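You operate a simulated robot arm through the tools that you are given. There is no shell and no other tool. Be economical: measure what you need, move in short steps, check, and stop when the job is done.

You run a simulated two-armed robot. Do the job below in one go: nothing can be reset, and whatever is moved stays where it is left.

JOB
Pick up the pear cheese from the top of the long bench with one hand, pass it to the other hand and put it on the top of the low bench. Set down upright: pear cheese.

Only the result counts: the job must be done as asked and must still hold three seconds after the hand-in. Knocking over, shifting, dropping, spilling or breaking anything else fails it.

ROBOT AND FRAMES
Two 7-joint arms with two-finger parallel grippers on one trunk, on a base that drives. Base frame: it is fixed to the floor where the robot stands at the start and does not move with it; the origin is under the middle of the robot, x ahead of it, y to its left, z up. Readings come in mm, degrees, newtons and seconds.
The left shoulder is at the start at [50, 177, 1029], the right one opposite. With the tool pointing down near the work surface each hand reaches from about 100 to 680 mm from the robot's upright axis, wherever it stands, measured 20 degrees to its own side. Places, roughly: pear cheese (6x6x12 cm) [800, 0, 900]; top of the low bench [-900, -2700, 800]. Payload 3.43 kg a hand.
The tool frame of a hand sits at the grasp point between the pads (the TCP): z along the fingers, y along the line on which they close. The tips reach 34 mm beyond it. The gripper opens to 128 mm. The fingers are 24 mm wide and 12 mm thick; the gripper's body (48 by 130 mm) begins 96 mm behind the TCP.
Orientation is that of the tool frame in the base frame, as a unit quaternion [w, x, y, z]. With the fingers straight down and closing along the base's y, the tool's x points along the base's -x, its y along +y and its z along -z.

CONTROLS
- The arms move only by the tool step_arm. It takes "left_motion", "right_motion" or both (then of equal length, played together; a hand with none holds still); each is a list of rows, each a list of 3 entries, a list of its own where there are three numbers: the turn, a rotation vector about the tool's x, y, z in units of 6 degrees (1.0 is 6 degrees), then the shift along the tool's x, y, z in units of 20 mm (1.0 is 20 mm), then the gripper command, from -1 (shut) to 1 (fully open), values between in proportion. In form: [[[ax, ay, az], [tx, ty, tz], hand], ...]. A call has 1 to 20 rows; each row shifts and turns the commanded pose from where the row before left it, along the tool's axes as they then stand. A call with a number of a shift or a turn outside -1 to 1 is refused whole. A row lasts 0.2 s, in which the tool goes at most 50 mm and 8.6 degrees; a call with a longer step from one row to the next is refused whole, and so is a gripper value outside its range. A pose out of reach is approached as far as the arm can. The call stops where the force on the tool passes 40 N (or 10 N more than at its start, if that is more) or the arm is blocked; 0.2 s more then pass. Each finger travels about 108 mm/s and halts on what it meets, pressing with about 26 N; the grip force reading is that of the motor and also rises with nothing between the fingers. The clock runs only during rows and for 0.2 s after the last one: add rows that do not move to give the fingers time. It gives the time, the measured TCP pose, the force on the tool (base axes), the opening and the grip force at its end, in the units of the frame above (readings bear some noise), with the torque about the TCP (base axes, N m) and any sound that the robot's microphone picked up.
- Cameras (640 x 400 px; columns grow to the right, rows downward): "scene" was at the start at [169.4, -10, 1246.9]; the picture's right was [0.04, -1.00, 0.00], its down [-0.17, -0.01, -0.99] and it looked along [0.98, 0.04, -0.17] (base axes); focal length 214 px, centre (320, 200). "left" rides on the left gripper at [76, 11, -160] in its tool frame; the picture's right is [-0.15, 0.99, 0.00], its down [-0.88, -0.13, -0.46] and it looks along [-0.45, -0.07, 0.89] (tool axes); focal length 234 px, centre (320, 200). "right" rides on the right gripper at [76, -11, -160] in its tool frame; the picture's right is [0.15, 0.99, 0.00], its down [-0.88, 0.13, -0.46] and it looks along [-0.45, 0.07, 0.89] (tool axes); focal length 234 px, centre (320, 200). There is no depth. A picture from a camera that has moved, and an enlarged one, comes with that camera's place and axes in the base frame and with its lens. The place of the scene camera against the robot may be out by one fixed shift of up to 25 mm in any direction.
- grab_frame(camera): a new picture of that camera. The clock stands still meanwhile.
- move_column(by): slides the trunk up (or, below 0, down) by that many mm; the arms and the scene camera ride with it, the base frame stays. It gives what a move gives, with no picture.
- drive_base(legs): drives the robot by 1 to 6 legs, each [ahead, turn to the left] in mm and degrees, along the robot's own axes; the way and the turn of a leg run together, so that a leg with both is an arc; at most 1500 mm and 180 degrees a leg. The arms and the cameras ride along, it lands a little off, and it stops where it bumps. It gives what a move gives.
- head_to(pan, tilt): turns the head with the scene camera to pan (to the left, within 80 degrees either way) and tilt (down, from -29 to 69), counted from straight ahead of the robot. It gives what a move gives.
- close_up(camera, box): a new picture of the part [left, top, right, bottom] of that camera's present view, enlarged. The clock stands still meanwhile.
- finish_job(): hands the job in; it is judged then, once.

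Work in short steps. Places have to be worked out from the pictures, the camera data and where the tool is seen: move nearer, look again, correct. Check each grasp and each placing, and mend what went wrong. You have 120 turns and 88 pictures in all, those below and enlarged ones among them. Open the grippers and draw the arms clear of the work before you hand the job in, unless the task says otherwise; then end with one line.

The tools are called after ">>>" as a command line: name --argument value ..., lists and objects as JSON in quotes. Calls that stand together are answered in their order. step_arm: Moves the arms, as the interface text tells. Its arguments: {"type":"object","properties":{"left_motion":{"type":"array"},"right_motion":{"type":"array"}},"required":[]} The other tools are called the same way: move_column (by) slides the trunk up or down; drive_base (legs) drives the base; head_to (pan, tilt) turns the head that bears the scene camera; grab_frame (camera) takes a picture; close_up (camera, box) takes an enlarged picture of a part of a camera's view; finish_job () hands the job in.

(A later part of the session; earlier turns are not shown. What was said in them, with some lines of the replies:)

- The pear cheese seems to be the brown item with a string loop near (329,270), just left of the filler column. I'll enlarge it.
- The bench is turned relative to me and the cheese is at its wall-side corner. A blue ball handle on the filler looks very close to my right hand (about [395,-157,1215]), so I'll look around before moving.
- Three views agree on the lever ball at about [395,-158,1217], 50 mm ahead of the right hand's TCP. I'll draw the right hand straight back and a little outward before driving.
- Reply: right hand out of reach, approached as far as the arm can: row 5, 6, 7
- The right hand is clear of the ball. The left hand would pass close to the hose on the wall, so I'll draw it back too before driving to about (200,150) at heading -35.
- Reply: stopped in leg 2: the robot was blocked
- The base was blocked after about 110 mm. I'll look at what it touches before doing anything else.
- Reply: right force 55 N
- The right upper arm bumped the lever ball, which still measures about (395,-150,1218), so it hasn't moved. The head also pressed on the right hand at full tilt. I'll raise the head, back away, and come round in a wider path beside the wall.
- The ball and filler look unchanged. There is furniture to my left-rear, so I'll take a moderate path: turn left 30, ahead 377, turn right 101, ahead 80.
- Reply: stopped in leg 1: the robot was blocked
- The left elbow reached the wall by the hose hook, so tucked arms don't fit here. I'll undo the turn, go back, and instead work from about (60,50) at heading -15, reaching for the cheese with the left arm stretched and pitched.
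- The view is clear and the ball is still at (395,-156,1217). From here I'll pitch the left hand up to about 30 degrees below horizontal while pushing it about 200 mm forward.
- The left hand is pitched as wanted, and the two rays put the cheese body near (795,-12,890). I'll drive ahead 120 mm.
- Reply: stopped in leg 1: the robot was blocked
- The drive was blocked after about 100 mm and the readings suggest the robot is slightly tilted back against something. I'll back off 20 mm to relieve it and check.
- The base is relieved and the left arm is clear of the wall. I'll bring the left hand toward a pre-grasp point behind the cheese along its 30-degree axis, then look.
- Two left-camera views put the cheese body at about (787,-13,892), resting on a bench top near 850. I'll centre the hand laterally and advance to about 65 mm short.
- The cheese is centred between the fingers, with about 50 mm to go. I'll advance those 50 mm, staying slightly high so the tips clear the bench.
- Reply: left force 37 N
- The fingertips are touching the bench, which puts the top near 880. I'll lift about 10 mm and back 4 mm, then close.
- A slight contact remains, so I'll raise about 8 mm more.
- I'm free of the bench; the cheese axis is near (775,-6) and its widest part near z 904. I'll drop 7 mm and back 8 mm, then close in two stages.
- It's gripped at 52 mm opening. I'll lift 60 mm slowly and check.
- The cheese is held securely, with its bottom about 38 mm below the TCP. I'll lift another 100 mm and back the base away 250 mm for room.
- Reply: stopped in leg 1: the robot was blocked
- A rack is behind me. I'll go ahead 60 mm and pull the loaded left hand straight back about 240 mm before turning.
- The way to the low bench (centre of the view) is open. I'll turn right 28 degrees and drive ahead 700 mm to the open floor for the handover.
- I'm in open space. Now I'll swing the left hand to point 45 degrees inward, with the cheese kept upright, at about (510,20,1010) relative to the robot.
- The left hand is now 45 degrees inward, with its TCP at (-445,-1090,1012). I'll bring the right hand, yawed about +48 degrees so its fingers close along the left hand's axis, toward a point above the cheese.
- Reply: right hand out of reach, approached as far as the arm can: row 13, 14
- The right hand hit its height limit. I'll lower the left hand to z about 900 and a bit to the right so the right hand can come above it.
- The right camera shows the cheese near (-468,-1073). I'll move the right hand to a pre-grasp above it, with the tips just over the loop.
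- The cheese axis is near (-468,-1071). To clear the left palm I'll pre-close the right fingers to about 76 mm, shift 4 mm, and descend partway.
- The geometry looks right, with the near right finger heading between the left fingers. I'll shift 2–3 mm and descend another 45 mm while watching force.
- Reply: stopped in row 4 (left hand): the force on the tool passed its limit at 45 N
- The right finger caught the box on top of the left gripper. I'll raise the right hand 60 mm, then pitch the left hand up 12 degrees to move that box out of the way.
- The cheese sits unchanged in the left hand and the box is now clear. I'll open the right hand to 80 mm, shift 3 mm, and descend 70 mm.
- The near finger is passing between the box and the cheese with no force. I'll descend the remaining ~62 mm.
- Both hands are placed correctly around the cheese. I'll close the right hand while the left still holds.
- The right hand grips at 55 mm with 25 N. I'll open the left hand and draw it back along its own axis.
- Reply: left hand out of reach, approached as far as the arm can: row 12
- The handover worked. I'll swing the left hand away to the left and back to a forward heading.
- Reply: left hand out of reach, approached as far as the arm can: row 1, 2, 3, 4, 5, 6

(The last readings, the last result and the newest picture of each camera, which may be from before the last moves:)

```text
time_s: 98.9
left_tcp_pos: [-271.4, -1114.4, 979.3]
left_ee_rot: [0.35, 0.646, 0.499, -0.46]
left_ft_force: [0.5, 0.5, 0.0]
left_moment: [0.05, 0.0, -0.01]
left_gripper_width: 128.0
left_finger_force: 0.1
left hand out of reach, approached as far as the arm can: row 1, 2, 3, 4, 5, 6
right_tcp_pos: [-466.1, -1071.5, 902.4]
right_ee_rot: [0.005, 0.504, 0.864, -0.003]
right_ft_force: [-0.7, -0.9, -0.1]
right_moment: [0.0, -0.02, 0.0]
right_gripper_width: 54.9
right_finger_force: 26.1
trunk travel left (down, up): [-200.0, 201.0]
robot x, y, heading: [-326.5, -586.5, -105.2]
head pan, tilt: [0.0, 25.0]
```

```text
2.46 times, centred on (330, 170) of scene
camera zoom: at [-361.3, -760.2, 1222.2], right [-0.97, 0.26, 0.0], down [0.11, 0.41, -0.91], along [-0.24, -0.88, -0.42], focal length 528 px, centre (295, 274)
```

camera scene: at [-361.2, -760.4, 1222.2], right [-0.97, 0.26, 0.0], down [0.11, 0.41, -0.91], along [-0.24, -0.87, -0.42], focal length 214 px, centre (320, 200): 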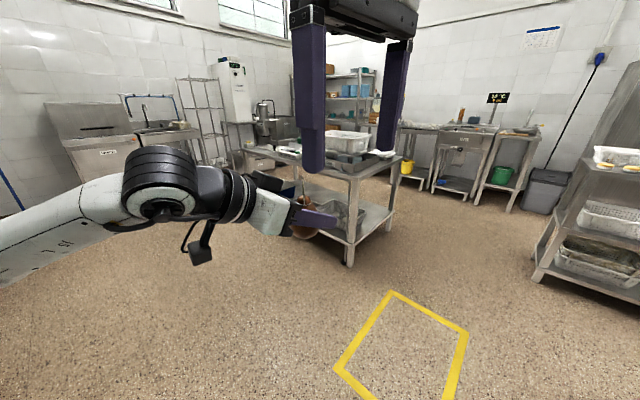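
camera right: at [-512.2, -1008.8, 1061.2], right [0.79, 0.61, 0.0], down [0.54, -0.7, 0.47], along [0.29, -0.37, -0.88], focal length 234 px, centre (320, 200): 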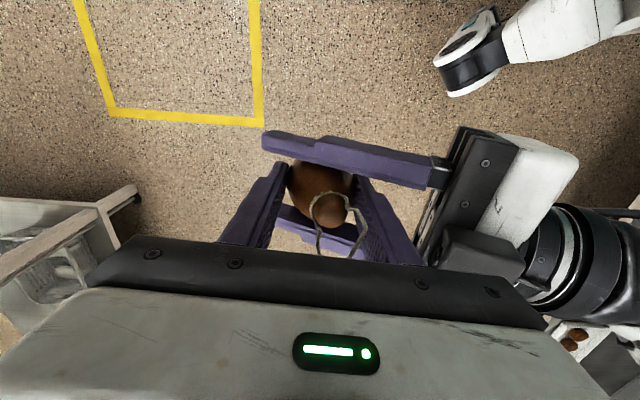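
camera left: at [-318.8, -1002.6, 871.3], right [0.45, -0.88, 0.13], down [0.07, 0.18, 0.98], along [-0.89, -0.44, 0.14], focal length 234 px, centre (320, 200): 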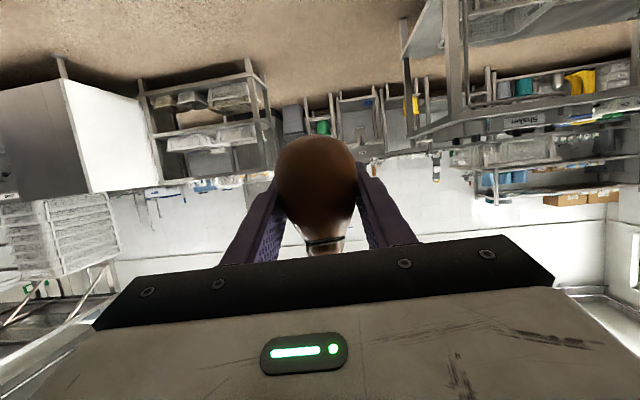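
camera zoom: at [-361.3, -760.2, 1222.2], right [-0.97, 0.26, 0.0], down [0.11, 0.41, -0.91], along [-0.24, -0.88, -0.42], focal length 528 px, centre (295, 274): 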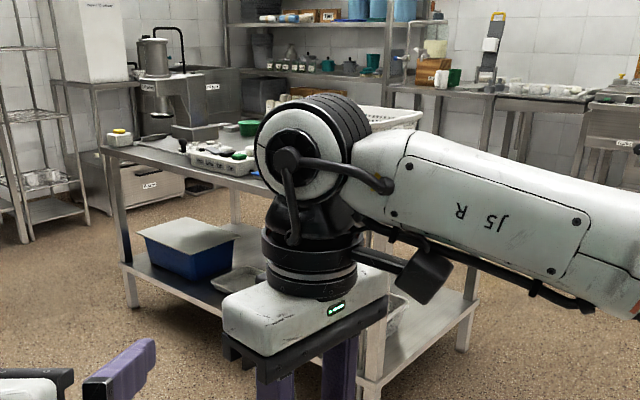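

I'll tuck the left hand back to a top-down posture and raise the trunk 150 mm so everything clears the table while I look at it.

>>> step_arm --left_motion '[[[0, 0.98, 0], [-0.22, 0, -1], 1], [[0, 0.98, 0], [-0.1, 0, -1], 1], [[0, 0.98, 0], [0, 0, -1], 1], [[0, 0.98, 0], [0.11, 0, -1], 1], [[0, 0.98, 0], [0.23, 0, -1], 1], [[0, 0.98, 0], [0.34, 0, -1], 1], [[0, 0.98, 0], [0.45, 0, -0.99], 1], [[0, 0.98, 0], [0.53, 0, -0.94], 1], [[0, 0.98, 0], [0.62, 0, -0.88], 1], [[0, 0.98, 0], [0.72, 0, -0.82], 1], [[0, 0.98, 0], [0.8, 0, -0.74], 1], [[0, 0.98, 0], [0.87, 0, -0.64], 1]]'

>>> move_column --by 150

>>> head_to --pan 0 --tilt 22

>>> grab_frame --camera "scene"

```text
time_s: 101.5
left_tcp_pos: [-215.6, -902.8, 1109.0]
left_ee_rot: [-0.004, 0.794, 0.608, -0.002]
left_ft_force: [0.4, -0.3, 0.7]
left_moment: [0.01, -0.02, -0.03]
left_gripper_width: 128.2
left_finger_force: 0.0
right_tcp_pos: [-466.7, -1071.5, 901.1]
right_ee_rot: [0.005, 0.504, 0.864, -0.003]
right_ft_force: [0.8, -0.7, 0.5]
right_moment: [0.0, -0.02, -0.01]
right_gripper_width: 54.4
right_finger_force: 26.2
trunk travel left (down, up): [-200.0, 201.0]
robot x, y, heading: [-327.3, -591.2, -105.3]
head pan, tilt: [0.0, 25.0]
```

```text
time_s: 103.2
left_tcp_pos: [-215.6, -904.6, 1257.7]
left_ee_rot: [-0.002, 0.794, 0.608, -0.002]
left_ft_force: [0.0, 0.1, 0.2]
left_moment: [0.02, 0.02, 0.0]
left_gripper_width: 128.0
left_finger_force: 0.1
right_tcp_pos: [-466.4, -1071.4, 1052.5]
right_ee_rot: [0.005, 0.504, 0.864, -0.003]
right_ft_force: [0.3, 0.5, -1.6]
right_moment: [0.0, 0.0, -0.01]
right_gripper_width: 54.1
right_finger_force: 26.4
trunk travel left (down, up): [-350.0, 51.0]
robot x, y, heading: [-322.9, -591.4, -105.2]
head pan, tilt: [0.0, 25.0]
```

```text
time_s: 103.9
left_tcp_pos: [-214.8, -903.1, 1258.4]
left_ee_rot: [-0.002, 0.794, 0.608, -0.003]
left_ft_force: [0.5, -0.4, 0.0]
left_moment: [-0.01, 0.0, 0.0]
left_gripper_width: 128.1
left_finger_force: 0.1
right_tcp_pos: [-466.0, -1071.4, 1051.5]
right_ee_rot: [0.005, 0.504, 0.864, -0.003]
right_ft_force: [-0.4, 0.0, -0.4]
right_moment: [0.02, 0.02, 0.0]
right_gripper_width: 54.5
right_finger_force: 25.7
trunk travel left (down, up): [-350.0, 51.0]
robot x, y, heading: [-330.0, -588.6, -105.0]
head pan, tilt: [0.0, 22.0]
```

```text
29 pictures are left
camera scene: at [-361.5, -760.9, 1377.1], right [-0.97, 0.26, 0.0], down [0.1, 0.36, -0.93], along [-0.24, -0.9, -0.37], focal length 214 px, centre (320, 200)
```

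scene: 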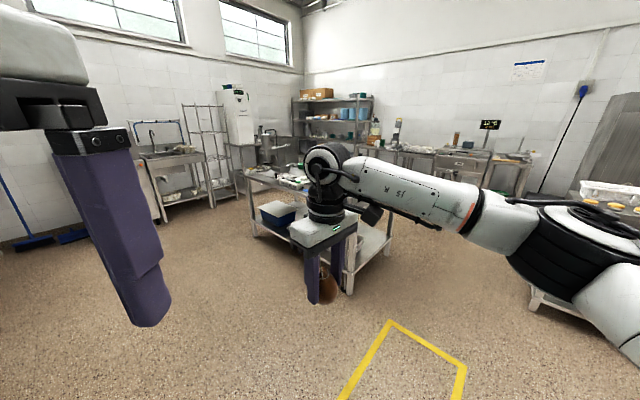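

The right hand blocks the view of the table. I'll move it 180 mm to the right, drive 500 mm ahead, and look.

>>> step_arm --right_motion '[[[0, 0, 0], [0.7, -0.716, 0], -1], [[0, 0, 0], [0.7, -0.716, 0], -1], [[0, 0, 0], [0.7, -0.716, 0], -1], [[0, 0, 0], [0.7, -0.716, 0], -1], [[0, 0, 0], [0.7, -0.716, 0], -1], [[0, 0, 0], [0.7, -0.716, 0], -1], [[0, 0, 0], [0.7, -0.716, 0], -1], [[0, 0, 0], [0.7, -0.716, 0], -1], [[0, 0, 0], [0.7, -0.716, 0], -1]]'

>>> drive_base --legs '[[500, -10]]'

>>> head_to --pan 5 --tilt 25

>>> grab_frame --camera "scene"

```text
time_s: 105.9
left_tcp_pos: [-215.7, -903.3, 1259.9]
left_ee_rot: [-0.003, 0.794, 0.608, -0.002]
left_ft_force: [-0.2, 0.3, -0.4]
left_moment: [-0.01, -0.02, 0.03]
left_gripper_width: 128.1
left_finger_force: 0.0
right_tcp_pos: [-639.8, -1024.8, 1051.5]
right_ee_rot: [0.006, 0.504, 0.864, -0.003]
right_ft_force: [0.5, -0.3, 0.2]
right_moment: [-0.02, -0.05, -0.02]
right_gripper_width: 53.9
right_finger_force: 25.9
trunk travel left (down, up): [-350.0, 51.0]
robot x, y, heading: [-324.8, -590.6, -104.9]
head pan, tilt: [0.0, 22.0]
```

```text
time_s: 108.8
left_tcp_pos: [-448.0, -1396.9, 1259.6]
left_ee_rot: [-0.003, 0.844, 0.536, -0.002]
left_ft_force: [0.5, 0.2, 0.5]
left_moment: [0.02, -0.02, -0.02]
left_gripper_width: 127.9
left_finger_force: 0.0
right_tcp_pos: [-887.7, -1441.6, 1050.7]
right_ee_rot: [0.006, 0.579, 0.815, -0.004]
right_ft_force: [-0.4, 0.5, -1.7]
right_moment: [0.01, 0.0, -0.02]
right_gripper_width: 54.1
right_finger_force: 26.1
trunk travel left (down, up): [-350.0, 51.0]
robot x, y, heading: [-500.7, -1069.2, -115.3]
head pan, tilt: [0.0, 22.0]
```

```text
time_s: 109.5
left_tcp_pos: [-448.2, -1396.9, 1259.5]
left_ee_rot: [-0.002, 0.844, 0.536, -0.002]
left_ft_force: [0.1, 1.5, 0.0]
left_moment: [0.04, 0.04, -0.01]
left_gripper_width: 127.8
left_finger_force: 0.0
right_tcp_pos: [-886.7, -1440.2, 1050.8]
right_ee_rot: [0.005, 0.578, 0.816, -0.004]
right_ft_force: [0.3, -1.4, -1.0]
right_moment: [-0.04, 0.01, -0.03]
right_gripper_width: 53.7
right_finger_force: 26.6
trunk travel left (down, up): [-350.0, 51.0]
robot x, y, heading: [-500.5, -1067.4, -115.0]
head pan, tilt: [5.0, 25.0]
```

```text
28 pictures are left
camera scene: at [-556.4, -1231.8, 1372.3], right [-0.94, 0.35, 0.0], down [0.15, 0.4, -0.91], along [-0.31, -0.85, -0.42], focal length 214 px, centre (320, 200)
```

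scene: 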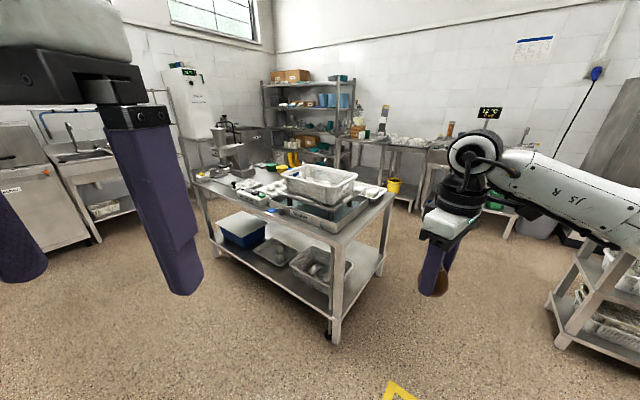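

Now the table top is in view, so I'll enlarge it to find a free spot.

>>> close_up --camera "scene" --box '[185, 120, 409, 260]'

```text
2.86 times, centred on (297, 190) of scene
camera zoom: at [-556.4, -1231.8, 1372.3], right [-0.94, 0.35, 0.0], down [0.15, 0.4, -0.91], along [-0.31, -0.85, -0.42], focal length 613 px, centre (386, 229)
```

zoom: 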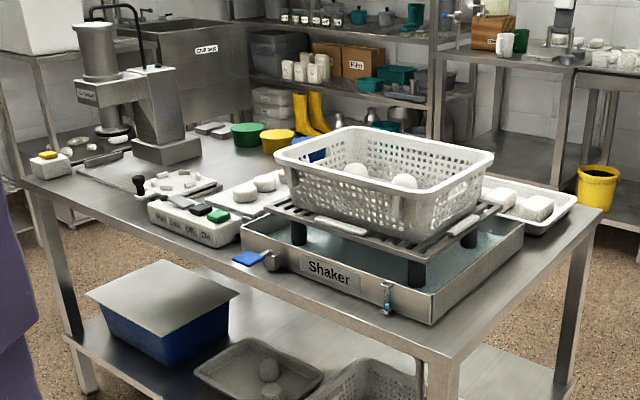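

The only free table area I can reach is the corner nearest me: a strip of about 80 mm beside the shaker along the short edge, with the corner near (-914,-1908). I'll drive to about 500 mm from that corner.

>>> drive_base --legs '[[0, 5.4], [370, 0], [0, 9.6]]'

>>> head_to --pan -5 --tilt 45

>>> grab_frame --camera "scene"

>>> grab_frame --camera "right"

```text
time_s: 113.1
left_tcp_pos: [-488.4, -1717.7, 1258.2]
left_ee_rot: [-0.003, 0.766, 0.643, -0.003]
left_ft_force: [-0.6, -1.0, -0.6]
left_moment: [-0.01, 0.0, 0.0]
left_gripper_width: 127.9
left_finger_force: 0.0
right_tcp_pos: [-901.4, -1874.1, 1050.8]
right_ee_rot: [0.005, 0.467, 0.884, -0.003]
right_ft_force: [0.0, 0.1, -1.7]
right_moment: [-0.02, 0.03, -0.04]
right_gripper_width: 53.5
right_finger_force: 26.0
trunk travel left (down, up): [-350.0, 51.0]
robot x, y, heading: [-623.8, -1412.3, -100.2]
head pan, tilt: [5.0, 25.0]
```

```text
time_s: 113.9
left_tcp_pos: [-489.0, -1717.8, 1259.5]
left_ee_rot: [-0.002, 0.767, 0.642, -0.003]
left_ft_force: [-0.2, 0.2, -0.6]
left_moment: [0.02, 0.03, 0.0]
left_gripper_width: 127.9
left_finger_force: 0.0
right_tcp_pos: [-900.8, -1875.1, 1049.8]
right_ee_rot: [0.006, 0.467, 0.884, -0.003]
right_ft_force: [-0.6, 0.4, -1.0]
right_moment: [0.01, -0.01, 0.02]
right_gripper_width: 53.7
right_finger_force: 25.0
trunk travel left (down, up): [-350.0, 51.0]
robot x, y, heading: [-626.1, -1412.9, -100.1]
head pan, tilt: [-5.0, 45.0]
```

```text
26 pictures are left
camera scene: at [-652.8, -1576.0, 1341.7], right [-0.97, 0.26, 0.0], down [0.18, 0.68, -0.71], along [-0.18, -0.68, -0.71], focal length 214 px, centre (320, 200)
```

scene: 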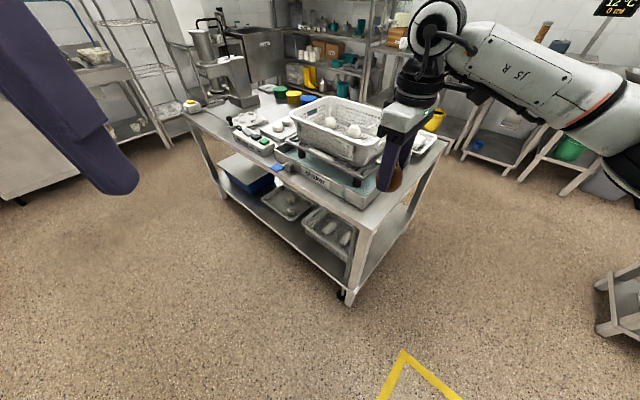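

```text
25 pictures are left
camera right: at [-954.1, -1816.9, 1209.8], right [0.73, 0.68, 0.0], down [0.6, -0.65, 0.47], along [0.32, -0.34, -0.88], focal length 234 px, centre (320, 200)
```

right: 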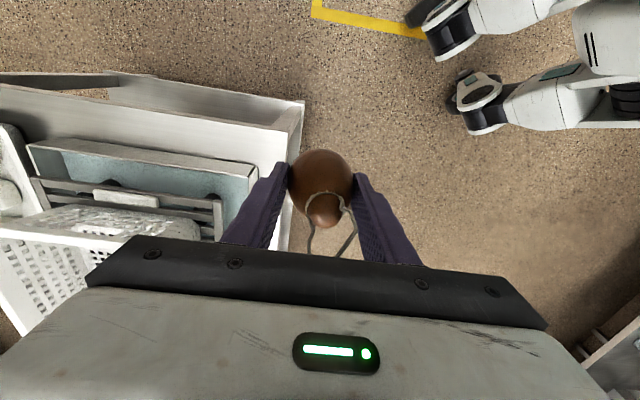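

The two views disagree slightly about the table corner, so I'll enlarge both around it.

>>> close_up --camera "right" --box '[100, 40, 420, 240]'

>>> close_up --camera "scene" --box '[260, 100, 460, 300]'

```text
2.00 times, centred on (260, 140) of right
camera zoom: at [-954.1, -1816.9, 1209.8], right [0.73, 0.68, 0.0], down [0.6, -0.65, 0.47], along [0.32, -0.34, -0.88], focal length 468 px, centre (440, 320)
```

zoom: 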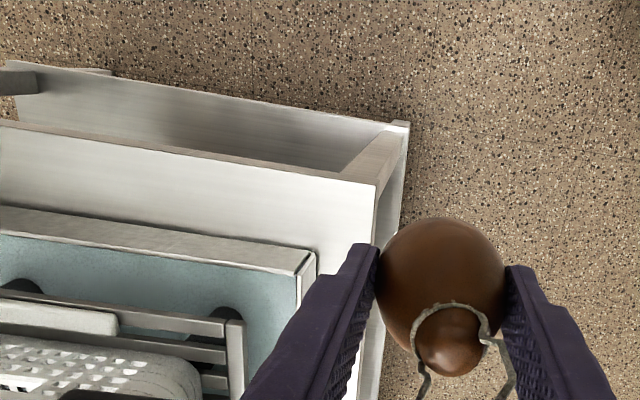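

```text
2.00 times, centred on (360, 200) of scene
camera zoom: at [-652.8, -1576.0, 1341.7], right [-0.97, 0.26, 0.0], down [0.18, 0.68, -0.71], along [-0.18, -0.68, -0.71], focal length 429 px, centre (240, 200)
```

zoom: 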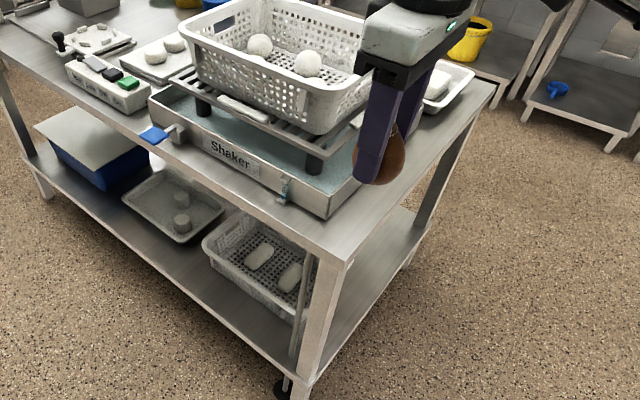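

With both views, the table corner is about (-933,-1919) at z near 785, and the cheese is nearly upright in the hand (about 3 degrees of lean). I'll correct the lean and move over the spot, about 42 mm in from each edge, at z 990.

>>> step_arm --right_motion '[[[-0.5, 0, 0], [-0.525, -0.78, 0.5], -1], [[0, 0, 0], [-0.525, -0.78, 0.5], -1], [[0, 0, 0], [-0.525, -0.78, 0.5], -1], [[0, 0, 0], [-0.525, -0.78, 0.5], -1], [[0, 0, 0], [-0.525, -0.78, 0.5], -1], [[0, 0, 0], [-0.525, -0.78, 0.5], -1]]'

>>> close_up --camera "right" --box '[100, 60, 420, 260]'

>>> close_up --camera "scene" --box '[280, 100, 440, 260]'

```text
time_s: 115.3
left_tcp_pos: [-489.3, -1717.1, 1257.8]
left_ee_rot: [-0.003, 0.766, 0.642, -0.002]
left_ft_force: [0.0, 0.2, 0.2]
left_moment: [0.0, -0.05, 0.02]
left_gripper_width: 128.0
left_finger_force: 0.0
right_tcp_pos: [-903.8, -1874.3, 1043.6]
right_ee_rot: [0.011, 0.467, 0.884, 0.007]
right_ft_force: [0.2, -0.8, -0.1]
right_moment: [-0.03, 0.01, -0.02]
right_gripper_width: 53.3
right_finger_force: 26.0
right hand out of reach, approached as far as the arm can: row 1, 2, 3, 4, 5, 6
trunk travel left (down, up): [-350.0, 51.0]
robot x, y, heading: [-627.9, -1414.0, -99.9]
head pan, tilt: [-5.0, 45.0]
```

```text
2.00 times, centred on (260, 160) of right
camera zoom: at [-958.9, -1819.2, 1204.1], right [0.73, 0.68, 0.02], down [0.59, -0.66, 0.47], along [0.33, -0.33, -0.88], focal length 468 px, centre (440, 280)
```

zoom: 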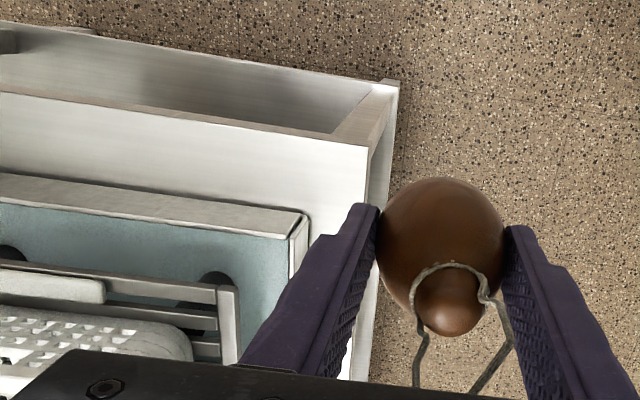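

```text
2.50 times, centred on (360, 180) of scene
camera zoom: at [-652.9, -1576.0, 1341.7], right [-0.97, 0.26, 0.0], down [0.18, 0.68, -0.71], along [-0.18, -0.68, -0.71], focal length 536 px, centre (220, 250)
```

zoom: 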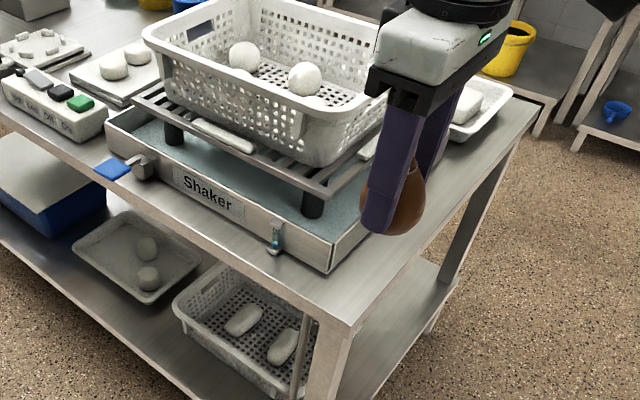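

The arm won't go further in this posture. I'll use the base for the horizontal move (ahead about 117 mm with a slight right turn) and the trunk for lowering.

>>> drive_base --legs '[[0, -1.8], [112, 0]]'

>>> close_up --camera "right" --box '[100, 60, 420, 260]'

```text
time_s: 116.9
left_tcp_pos: [-522.4, -1832.3, 1258.6]
left_ee_rot: [-0.002, 0.777, 0.629, -0.003]
left_ft_force: [0.3, -0.3, -0.1]
left_moment: [0.05, -0.03, 0.03]
left_gripper_width: 128.2
left_finger_force: 0.0
right_tcp_pos: [-943.5, -1975.2, 1044.6]
right_ee_rot: [0.011, 0.481, 0.876, 0.008]
right_ft_force: [-0.1, 0.1, -1.1]
right_moment: [0.03, -0.02, -0.01]
right_gripper_width: 52.8
right_finger_force: 25.9
trunk travel left (down, up): [-350.0, 51.0]
robot x, y, heading: [-649.1, -1522.7, -101.7]
head pan, tilt: [-5.0, 45.0]
```

```text
2.00 times, centred on (260, 160) of right
camera zoom: at [-995.3, -1917.4, 1203.7], right [0.76, 0.65, 0.02], down [0.57, -0.68, 0.47], along [0.32, -0.34, -0.88], focal length 468 px, centre (440, 280)
```

zoom: 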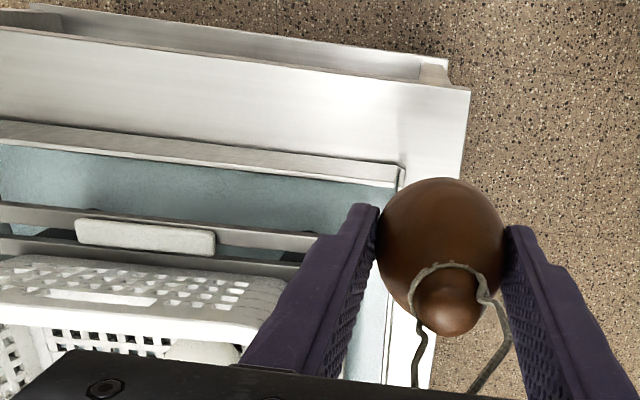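

The hand is now over the free corner: a point straight below the cheese lands about 30 mm in from both edges and clear of the shaker. I'll lower the trunk 150 mm and check.

>>> move_column --by -150

>>> close_up --camera "right" --box '[160, 60, 480, 260]'

>>> head_to --pan -15 --tilt 35

>>> close_up --camera "scene" --box '[240, 120, 400, 280]'

```text
time_s: 118.6
left_tcp_pos: [-522.2, -1830.9, 1109.3]
left_ee_rot: [-0.002, 0.777, 0.63, -0.003]
left_ft_force: [0.1, -0.6, 0.3]
left_moment: [-0.01, -0.03, -0.03]
left_gripper_width: 128.1
left_finger_force: 0.0
right_tcp_pos: [-941.9, -1974.0, 895.3]
right_ee_rot: [0.011, 0.481, 0.876, 0.008]
right_ft_force: [-1.4, 0.0, -1.3]
right_moment: [0.03, -0.01, -0.03]
right_gripper_width: 53.0
right_finger_force: 25.8
trunk travel left (down, up): [-200.0, 201.0]
robot x, y, heading: [-649.3, -1522.7, -102.2]
head pan, tilt: [-5.0, 45.0]
```

```text
2.00 times, centred on (320, 160) of right
camera zoom: at [-995.1, -1916.4, 1054.2], right [0.76, 0.65, 0.02], down [0.57, -0.68, 0.47], along [0.32, -0.34, -0.88], focal length 468 px, centre (320, 280)
```

zoom: 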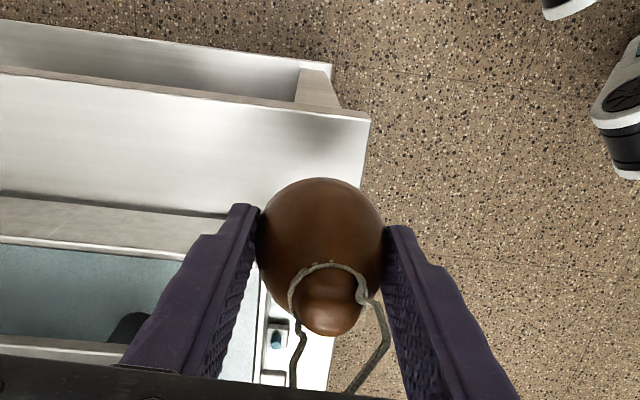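

```text
time_s: 119.3
left_tcp_pos: [-521.8, -1830.8, 1108.3]
left_ee_rot: [-0.001, 0.777, 0.63, -0.002]
left_ft_force: [-0.2, -0.1, 0.1]
left_moment: [0.01, 0.01, 0.0]
left_gripper_width: 128.2
left_finger_force: 0.0
right_tcp_pos: [-941.4, -1973.9, 895.0]
right_ee_rot: [0.011, 0.482, 0.876, 0.009]
right_ft_force: [0.1, 0.4, -1.4]
right_moment: [-0.01, 0.0, 0.0]
right_gripper_width: 52.8
right_finger_force: 26.1
trunk travel left (down, up): [-200.0, 201.0]
robot x, y, heading: [-648.2, -1522.5, -101.8]
head pan, tilt: [-15.0, 35.0]
```

```text
2.50 times, centred on (320, 200) of scene
camera zoom: at [-697.0, -1684.1, 1206.4], right [-0.89, 0.45, 0.0], down [0.26, 0.51, -0.82], along [-0.37, -0.73, -0.57], focal length 536 px, centre (320, 200)
```

zoom: 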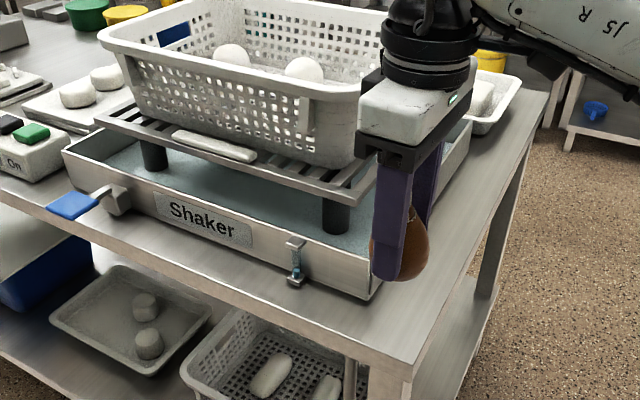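

The cheese would land about 27 mm from the long edge and 33 mm from the short edge, with the table top near z 780. I'll try an 8 mm shift inward and a small lean correction.

>>> step_arm --right_motion '[[[-0.3, 0, 0], [0, -0.4, 0], -1], [[0, 0, 0], [0, 0, 0], -1]]'

```text
time_s: 119.9
left_tcp_pos: [-522.5, -1830.6, 1107.0]
left_ee_rot: [-0.002, 0.777, 0.629, -0.003]
left_ft_force: [0.7, -0.2, 0.2]
left_moment: [0.02, 0.01, -0.02]
left_gripper_width: 127.9
left_finger_force: 0.1
right_tcp_pos: [-942.0, -1973.8, 894.5]
right_ee_rot: [0.011, 0.481, 0.876, 0.008]
right_ft_force: [-0.3, 0.0, -1.2]
right_moment: [0.04, 0.0, 0.04]
right_gripper_width: 52.7
right_finger_force: 25.9
right hand out of reach, approached as far as the arm can: row 1
trunk travel left (down, up): [-200.0, 201.0]
robot x, y, heading: [-644.3, -1520.5, -101.9]
head pan, tilt: [-15.0, 35.0]
```

That's out of reach for the arm, so I'll use a tiny base move instead (turn -1, ahead 10 mm) to get further from the long edge.

>>> drive_base --legs '[[0, -1], [10, 0]]'

>>> close_up --camera "right" --box '[160, 60, 480, 260]'

```text
time_s: 121.0
left_tcp_pos: [-530.5, -1842.4, 1109.2]
left_ee_rot: [-0.002, 0.783, 0.622, -0.003]
left_ft_force: [0.5, -1.2, 1.3]
left_moment: [-0.02, 0.01, 0.03]
left_gripper_width: 128.0
left_finger_force: 0.1
right_tcp_pos: [-951.5, -1978.6, 894.4]
right_ee_rot: [0.012, 0.489, 0.872, 0.008]
right_ft_force: [-0.4, -0.8, -1.6]
right_moment: [0.01, 0.04, -0.01]
right_gripper_width: 52.8
right_finger_force: 26.1
trunk travel left (down, up): [-200.0, 201.0]
robot x, y, heading: [-646.8, -1532.8, -103.1]
head pan, tilt: [-15.0, 35.0]
```

```text
2.00 times, centred on (320, 160) of right
camera zoom: at [-1004.2, -1920.5, 1053.9], right [0.77, 0.64, 0.02], down [0.56, -0.69, 0.47], along [0.32, -0.35, -0.88], focal length 468 px, centre (320, 280)
```

zoom: 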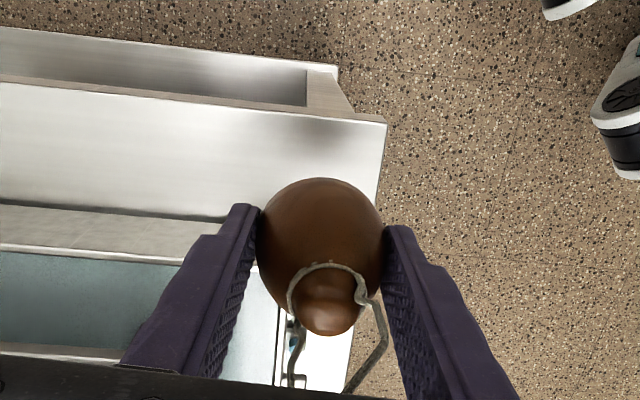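

The cheese is now about 37/32 mm in from the edges. I'll lower the trunk 50 mm, then in small steps while watching force.

>>> move_column --by -48

>>> close_up --camera "scene" --box '[260, 130, 380, 250]'

```text
time_s: 121.9
left_tcp_pos: [-530.4, -1842.2, 1061.2]
left_ee_rot: [-0.002, 0.782, 0.623, -0.003]
left_ft_force: [-0.2, 0.0, -0.1]
left_moment: [-0.04, 0.01, -0.01]
left_gripper_width: 127.9
left_finger_force: 0.0
right_tcp_pos: [-951.5, -1979.4, 847.0]
right_ee_rot: [0.012, 0.49, 0.872, 0.008]
right_ft_force: [-0.3, -0.8, -0.8]
right_moment: [0.0, -0.02, 0.02]
right_gripper_width: 53.0
right_finger_force: 26.4
trunk travel left (down, up): [-152.0, 249.0]
robot x, y, heading: [-651.5, -1529.7, -103.0]
head pan, tilt: [-15.0, 35.0]
```

```text
3.33 times, centred on (320, 190) of scene
camera zoom: at [-701.8, -1692.7, 1158.5], right [-0.88, 0.47, 0.0], down [0.27, 0.51, -0.82], along [-0.38, -0.72, -0.57], focal length 715 px, centre (320, 233)
```

zoom: 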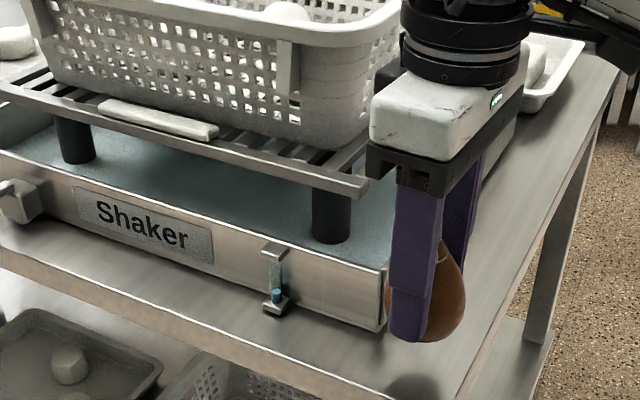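

It's still free (about 20 mm to go). I'll lower in smaller steps.

>>> move_column --by -12

>>> move_column --by -4

>>> close_up --camera "scene" --box '[270, 150, 370, 250]'

```text
time_s: 122.5
left_tcp_pos: [-529.5, -1843.6, 1047.6]
left_ee_rot: [-0.002, 0.782, 0.623, -0.003]
left_ft_force: [-0.5, -0.6, 0.6]
left_moment: [0.01, 0.0, 0.0]
left_gripper_width: 127.9
left_finger_force: 0.0
right_tcp_pos: [-952.0, -1978.9, 835.8]
right_ee_rot: [0.011, 0.49, 0.872, 0.008]
right_ft_force: [-0.5, -0.4, -1.4]
right_moment: [0.0, -0.04, -0.01]
right_gripper_width: 52.7
right_finger_force: 25.9
trunk travel left (down, up): [-140.0, 261.0]
robot x, y, heading: [-653.1, -1533.8, -103.0]
head pan, tilt: [-15.0, 35.0]
```

```text
time_s: 123.0
left_tcp_pos: [-530.7, -1843.1, 1044.3]
left_ee_rot: [-0.002, 0.783, 0.622, -0.003]
left_ft_force: [0.1, -0.5, 0.5]
left_moment: [0.04, 0.0, 0.0]
left_gripper_width: 128.0
left_finger_force: 0.1
right_tcp_pos: [-951.3, -1978.5, 831.7]
right_ee_rot: [0.012, 0.489, 0.872, 0.007]
right_ft_force: [0.7, -0.3, -0.2]
right_moment: [0.0, -0.03, -0.01]
right_gripper_width: 53.0
right_finger_force: 26.3
trunk travel left (down, up): [-136.0, 265.0]
robot x, y, heading: [-648.8, -1529.7, -103.2]
head pan, tilt: [-15.0, 35.0]
```

```text
4.00 times, centred on (320, 200) of scene
camera zoom: at [-701.8, -1692.8, 1142.5], right [-0.88, 0.47, 0.0], down [0.27, 0.51, -0.82], along [-0.38, -0.72, -0.57], focal length 858 px, centre (320, 200)
```

zoom: 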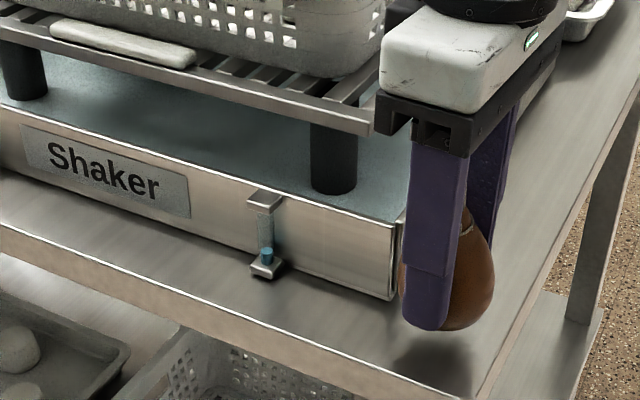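

It's still not touching, and the rack is about 45 mm clear of the palm. I'll continue down in 4 mm steps.

>>> move_column --by -4

>>> move_column --by -4

```text
time_s: 123.6
left_tcp_pos: [-530.3, -1843.1, 1040.2]
left_ee_rot: [-0.002, 0.783, 0.623, -0.002]
left_ft_force: [-0.6, 0.9, 0.3]
left_moment: [-0.02, 0.02, -0.02]
left_gripper_width: 127.7
left_finger_force: 0.0
right_tcp_pos: [-951.9, -1977.2, 828.3]
right_ee_rot: [0.011, 0.49, 0.872, 0.008]
right_ft_force: [1.1, 0.0, -1.5]
right_moment: [-0.03, 0.01, -0.04]
right_gripper_width: 52.6
right_finger_force: 26.2
trunk travel left (down, up): [-132.0, 269.0]
robot x, y, heading: [-649.9, -1533.0, -102.9]
head pan, tilt: [-15.0, 35.0]
```

```text
time_s: 124.1
left_tcp_pos: [-529.2, -1843.1, 1037.6]
left_ee_rot: [-0.002, 0.783, 0.622, -0.002]
left_ft_force: [0.0, -0.1, -0.2]
left_moment: [0.01, 0.01, 0.02]
left_gripper_width: 128.0
left_finger_force: 0.0
right_tcp_pos: [-951.5, -1979.0, 823.9]
right_ee_rot: [0.011, 0.489, 0.872, 0.008]
right_ft_force: [0.0, 0.5, -1.3]
right_moment: [0.01, 0.01, 0.0]
right_gripper_width: 52.4
right_finger_force: 26.4
trunk travel left (down, up): [-128.0, 273.0]
robot x, y, heading: [-651.6, -1530.6, -102.8]
head pan, tilt: [-15.0, 35.0]
```

No contact yet, so I'll keep stepping down.

>>> move_column --by -4

>>> move_column --by -3

>>> close_up --camera "scene" --box '[290, 180, 370, 260]'

```text
time_s: 124.6
left_tcp_pos: [-529.4, -1842.2, 1032.5]
left_ee_rot: [-0.002, 0.783, 0.623, -0.003]
left_ft_force: [-0.1, 0.9, 0.4]
left_moment: [-0.03, -0.01, -0.02]
left_gripper_width: 128.1
left_finger_force: 0.1
right_tcp_pos: [-952.7, -1978.7, 819.2]
right_ee_rot: [0.012, 0.489, 0.872, 0.008]
right_ft_force: [-0.2, 0.4, -1.8]
right_moment: [-0.02, 0.03, 0.01]
right_gripper_width: 52.4
right_finger_force: 25.9
trunk travel left (down, up): [-124.0, 277.0]
robot x, y, heading: [-646.8, -1533.0, -103.0]
head pan, tilt: [-15.0, 35.0]
```

```text
time_s: 125.2
left_tcp_pos: [-528.9, -1843.9, 1028.8]
left_ee_rot: [-0.002, 0.783, 0.622, -0.003]
left_ft_force: [-0.2, -0.7, -0.6]
left_moment: [-0.06, 0.0, -0.02]
left_gripper_width: 128.1
left_finger_force: 0.1
right_tcp_pos: [-952.8, -1978.0, 816.2]
right_ee_rot: [0.011, 0.49, 0.872, 0.009]
right_ft_force: [-0.1, -0.4, -1.1]
right_moment: [0.02, 0.03, 0.0]
right_gripper_width: 52.5
right_finger_force: 26.3
trunk travel left (down, up): [-121.0, 280.0]
robot x, y, heading: [-652.2, -1531.4, -103.1]
head pan, tilt: [-15.0, 35.0]
```

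```text
5.00 times, centred on (330, 220) of scene
camera zoom: at [-701.8, -1692.8, 1127.5], right [-0.88, 0.47, 0.0], down [0.27, 0.51, -0.82], along [-0.38, -0.72, -0.57], focal length 1072 px, centre (270, 100)
```

zoom: 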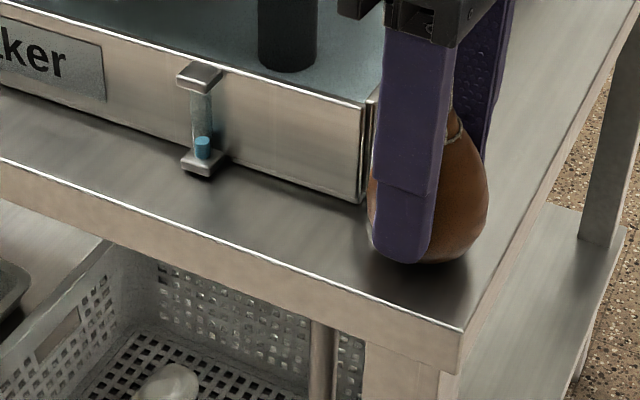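

Very close now. I'll continue in 3 mm steps.

>>> move_column --by -3

>>> move_column --by -3

```text
time_s: 125.7
left_tcp_pos: [-529.5, -1842.1, 1027.2]
left_ee_rot: [-0.002, 0.783, 0.622, -0.003]
left_ft_force: [0.5, -0.2, -0.3]
left_moment: [0.01, -0.01, -0.02]
left_gripper_width: 128.1
left_finger_force: 0.1
right_tcp_pos: [-951.8, -1978.3, 814.0]
right_ee_rot: [0.011, 0.489, 0.872, 0.008]
right_ft_force: [-0.8, -0.3, -1.8]
right_moment: [0.0, 0.0, 0.01]
right_gripper_width: 52.5
right_finger_force: 26.6
trunk travel left (down, up): [-118.0, 283.0]
robot x, y, heading: [-650.3, -1533.5, -102.8]
head pan, tilt: [-15.0, 35.0]
```

```text
time_s: 126.2
left_tcp_pos: [-530.0, -1842.9, 1022.6]
left_ee_rot: [-0.002, 0.782, 0.623, -0.003]
left_ft_force: [-0.3, 0.2, -0.9]
left_moment: [-0.01, 0.02, -0.01]
left_gripper_width: 128.2
left_finger_force: 0.1
right_tcp_pos: [-952.4, -1978.8, 811.3]
right_ee_rot: [0.011, 0.49, 0.871, 0.008]
right_ft_force: [-0.4, 0.6, 0.0]
right_moment: [0.02, -0.01, 0.01]
right_gripper_width: 52.6
right_finger_force: 26.8
trunk travel left (down, up): [-115.0, 286.0]
robot x, y, heading: [-650.1, -1532.2, -103.2]
head pan, tilt: [-15.0, 35.0]
```

>>> move_column --by -3

>>> close_up --camera "scene" --box '[290, 180, 370, 260]'

```text
time_s: 126.7
left_tcp_pos: [-529.6, -1842.4, 1020.9]
left_ee_rot: [-0.002, 0.782, 0.623, -0.003]
left_ft_force: [-0.1, -0.8, 0.2]
left_moment: [0.01, -0.02, -0.01]
left_gripper_width: 128.0
left_finger_force: 0.0
right_tcp_pos: [-952.2, -1978.8, 809.9]
right_ee_rot: [0.014, 0.49, 0.872, 0.007]
right_ft_force: [-2.4, 1.4, 18.1]
right_moment: [-0.05, -0.1, 0.03]
right_gripper_width: 52.6
right_finger_force: 25.8
trunk travel left (down, up): [-112.0, 289.0]
robot x, y, heading: [-652.5, -1530.2, -102.8]
head pan, tilt: [-15.0, 35.0]
```

```text
5.00 times, centred on (330, 220) of scene
camera zoom: at [-701.3, -1691.6, 1119.0], right [-0.88, 0.47, 0.0], down [0.27, 0.51, -0.82], along [-0.39, -0.72, -0.57], focal length 1072 px, centre (270, 100)
```

zoom: 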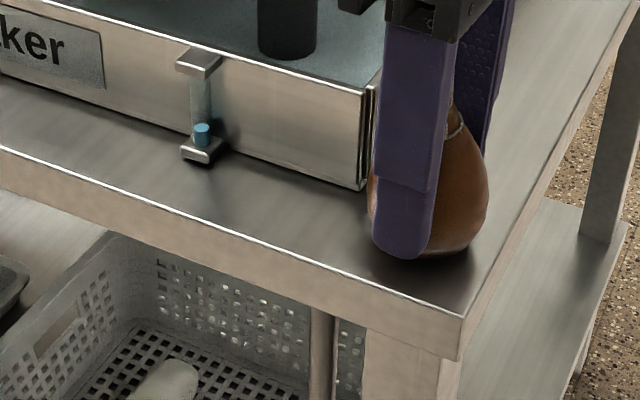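

Contact: 18 N upward, with the cheese standing on the table. I'll relieve it by 1.5 mm and open the right hand gradually.

>>> move_column --by 1.5

>>> step_arm --right_motion '[[[0, 0, 0], [0, 0, 0], -0.1], [[0, 0, 0], [0, 0, 0], 0.0], [[0, 0, 0], [0, 0, 0], 0.15], [[0, 0, 0], [0, 0, 0], 0.3], [[0, 0, 0], [0, 0, 0], 0.5], [[0, 0, 0], [0, 0, 0], 0.5]]'

>>> close_up --camera "right" --box '[160, 60, 480, 260]'

>>> close_up --camera "scene" --box '[290, 170, 370, 250]'

```text
time_s: 127.2
left_tcp_pos: [-528.7, -1842.9, 1022.5]
left_ee_rot: [-0.002, 0.782, 0.623, -0.003]
left_ft_force: [0.2, -0.2, -0.3]
left_moment: [0.01, 0.0, 0.0]
left_gripper_width: 127.7
left_finger_force: 0.0
right_tcp_pos: [-952.1, -1978.0, 811.6]
right_ee_rot: [0.011, 0.49, 0.872, 0.006]
right_ft_force: [-3.4, -1.7, 17.4]
right_moment: [-0.21, -0.08, -0.01]
right_gripper_width: 52.3
right_finger_force: 26.3
trunk travel left (down, up): [-113.0, 288.0]
robot x, y, heading: [-652.7, -1533.9, -103.2]
head pan, tilt: [-15.0, 35.0]
```

```text
time_s: 128.6
left_tcp_pos: [-530.4, -1842.3, 1023.1]
left_ee_rot: [-0.002, 0.783, 0.623, -0.003]
left_ft_force: [0.0, -1.4, 0.0]
left_moment: [0.01, 0.01, 0.0]
left_gripper_width: 128.2
left_finger_force: 0.1
right_tcp_pos: [-951.9, -1978.5, 809.2]
right_ee_rot: [0.012, 0.489, 0.872, 0.008]
right_ft_force: [0.3, -0.4, 0.3]
right_moment: [0.02, 0.01, -0.02]
right_gripper_width: 96.2
right_finger_force: 0.0
trunk travel left (down, up): [-113.0, 288.0]
robot x, y, heading: [-650.7, -1534.9, -102.8]
head pan, tilt: [-15.0, 35.0]
```

```text
2.00 times, centred on (320, 160) of right
camera zoom: at [-1004.1, -1920.1, 967.7], right [0.77, 0.64, 0.02], down [0.56, -0.69, 0.47], along [0.32, -0.35, -0.88], focal length 468 px, centre (320, 280)
```

zoom: 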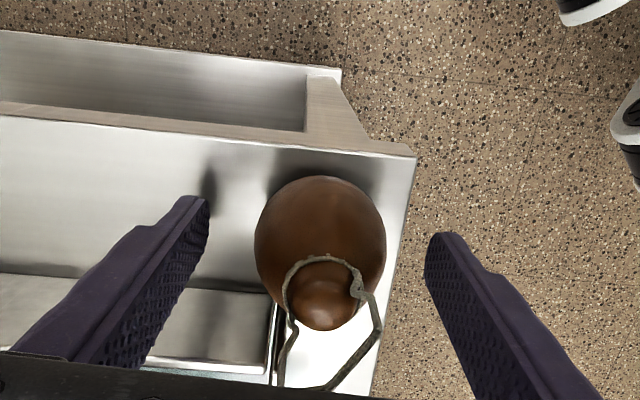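

```text
5.00 times, centred on (330, 210) of scene
camera zoom: at [-701.7, -1692.8, 1120.0], right [-0.88, 0.47, 0.0], down [0.27, 0.51, -0.82], along [-0.38, -0.72, -0.57], focal length 1072 px, centre (270, 150)
```

zoom: 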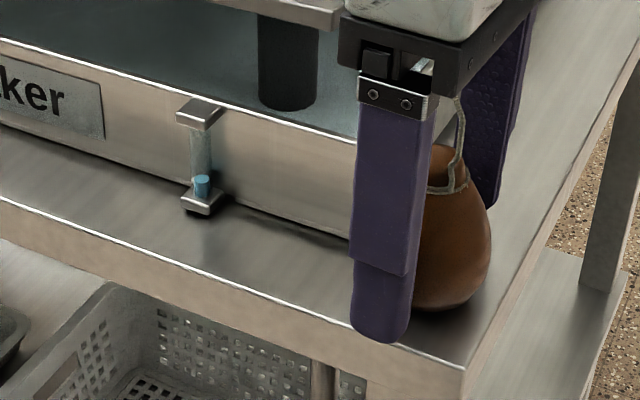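

The cheese stands upright and free on the table. I'll raise the trunk straight up to withdraw the fingers, then check.

>>> move_column --by 60

>>> move_column --by 140

>>> drive_base --legs '[[-250, 0]]'

>>> grab_frame --camera "scene"

```text
time_s: 129.6
left_tcp_pos: [-529.0, -1842.6, 1081.9]
left_ee_rot: [-0.001, 0.782, 0.623, -0.003]
left_ft_force: [-0.2, 0.8, -0.9]
left_moment: [0.0, 0.01, 0.05]
left_gripper_width: 128.2
left_finger_force: 0.1
right_tcp_pos: [-952.3, -1979.7, 868.5]
right_ee_rot: [0.011, 0.49, 0.872, 0.008]
right_ft_force: [0.6, -0.8, 0.8]
right_moment: [-0.01, -0.01, 0.01]
right_gripper_width: 96.1
right_finger_force: 0.1
trunk travel left (down, up): [-173.0, 228.0]
robot x, y, heading: [-648.9, -1531.7, -103.0]
head pan, tilt: [-15.0, 35.0]
```

```text
time_s: 131.3
left_tcp_pos: [-529.6, -1842.3, 1221.2]
left_ee_rot: [-0.002, 0.783, 0.622, -0.004]
left_ft_force: [0.6, 0.4, -0.2]
left_moment: [0.02, 0.01, 0.01]
left_gripper_width: 128.3
left_finger_force: 0.1
right_tcp_pos: [-952.0, -1978.2, 1008.3]
right_ee_rot: [0.011, 0.489, 0.872, 0.008]
right_ft_force: [-0.3, 0.5, -0.6]
right_moment: [0.0, -0.02, 0.04]
right_gripper_width: 96.3
right_finger_force: 0.1
trunk travel left (down, up): [-313.0, 88.0]
robot x, y, heading: [-649.9, -1532.1, -103.0]
head pan, tilt: [-15.0, 35.0]
```

```text
time_s: 133.1
left_tcp_pos: [-473.2, -1597.0, 1221.9]
left_ee_rot: [-0.002, 0.783, 0.621, -0.004]
left_ft_force: [0.4, -0.3, 0.4]
left_moment: [-0.01, 0.05, 0.01]
left_gripper_width: 127.6
left_finger_force: 0.0
right_tcp_pos: [-894.0, -1731.7, 1009.4]
right_ee_rot: [0.011, 0.49, 0.872, 0.007]
right_ft_force: [0.2, 0.6, 0.4]
right_moment: [-0.03, 0.0, -0.02]
right_gripper_width: 96.1
right_finger_force: 0.0
trunk travel left (down, up): [-313.0, 88.0]
robot x, y, heading: [-594.9, -1287.3, -102.9]
head pan, tilt: [-15.0, 35.0]
```

```text
10 pictures are left
camera scene: at [-644.8, -1446.4, 1320.1], right [-0.88, 0.47, 0.0], down [0.27, 0.51, -0.82], along [-0.39, -0.72, -0.57], focal length 214 px, centre (320, 200)
```

scene: 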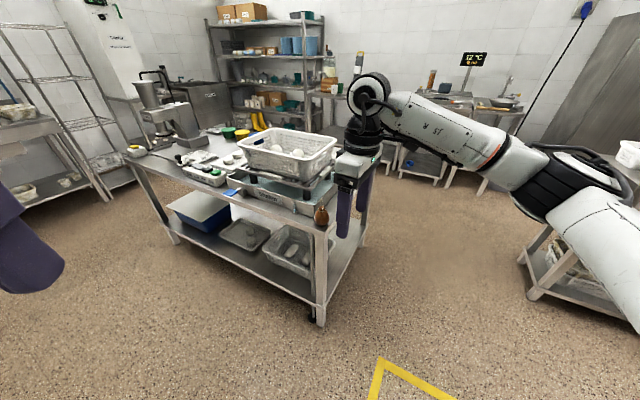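

I'll enlarge once to confirm the cheese is standing upright on its own.

>>> close_up --camera "scene" --box '[270, 170, 370, 270]'

>>> step_arm --right_motion '[[[0, 0, 0], [0, 0, 0], 1], [[0, 0, 0], [0, 0, 0], 1]]'

```text
4.00 times, centred on (320, 220) of scene
camera zoom: at [-644.8, -1446.4, 1320.1], right [-0.88, 0.47, 0.0], down [0.27, 0.51, -0.82], along [-0.39, -0.72, -0.57], focal length 858 px, centre (320, 120)
```

zoom: 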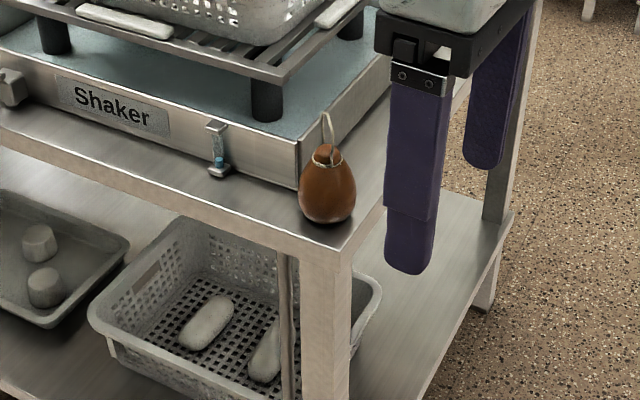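

```text
time_s: 133.7
left_tcp_pos: [-472.9, -1597.4, 1221.0]
left_ee_rot: [-0.002, 0.783, 0.622, -0.003]
left_ft_force: [-0.1, 0.4, -0.2]
left_moment: [0.0, -0.01, 0.02]
left_gripper_width: 127.9
left_finger_force: 0.0
right_tcp_pos: [-896.7, -1733.4, 1008.4]
right_ee_rot: [0.012, 0.49, 0.871, 0.007]
right_ft_force: [-0.8, 0.2, 0.2]
right_moment: [0.0, 0.01, -0.01]
right_gripper_width: 128.1
right_finger_force: 0.1
trunk travel left (down, up): [-313.0, 88.0]
robot x, y, heading: [-593.9, -1285.5, -103.0]
head pan, tilt: [-15.0, 35.0]
```

The cheese stands upright on the low bench, both grippers are open and the arms are clear, so I'm handing the job in.

>>> finish_job

```text
The job is handed in.
```

The pear cheese was picked up with the left hand, passed to the right, and now stands upright on the near corner of the low bench; on the way the robot bumped the filler's lever ball, the wall by the hose hook and a rack behind it, and the last views of the lever showed no shift, but I did not re-check the hose or the rack.
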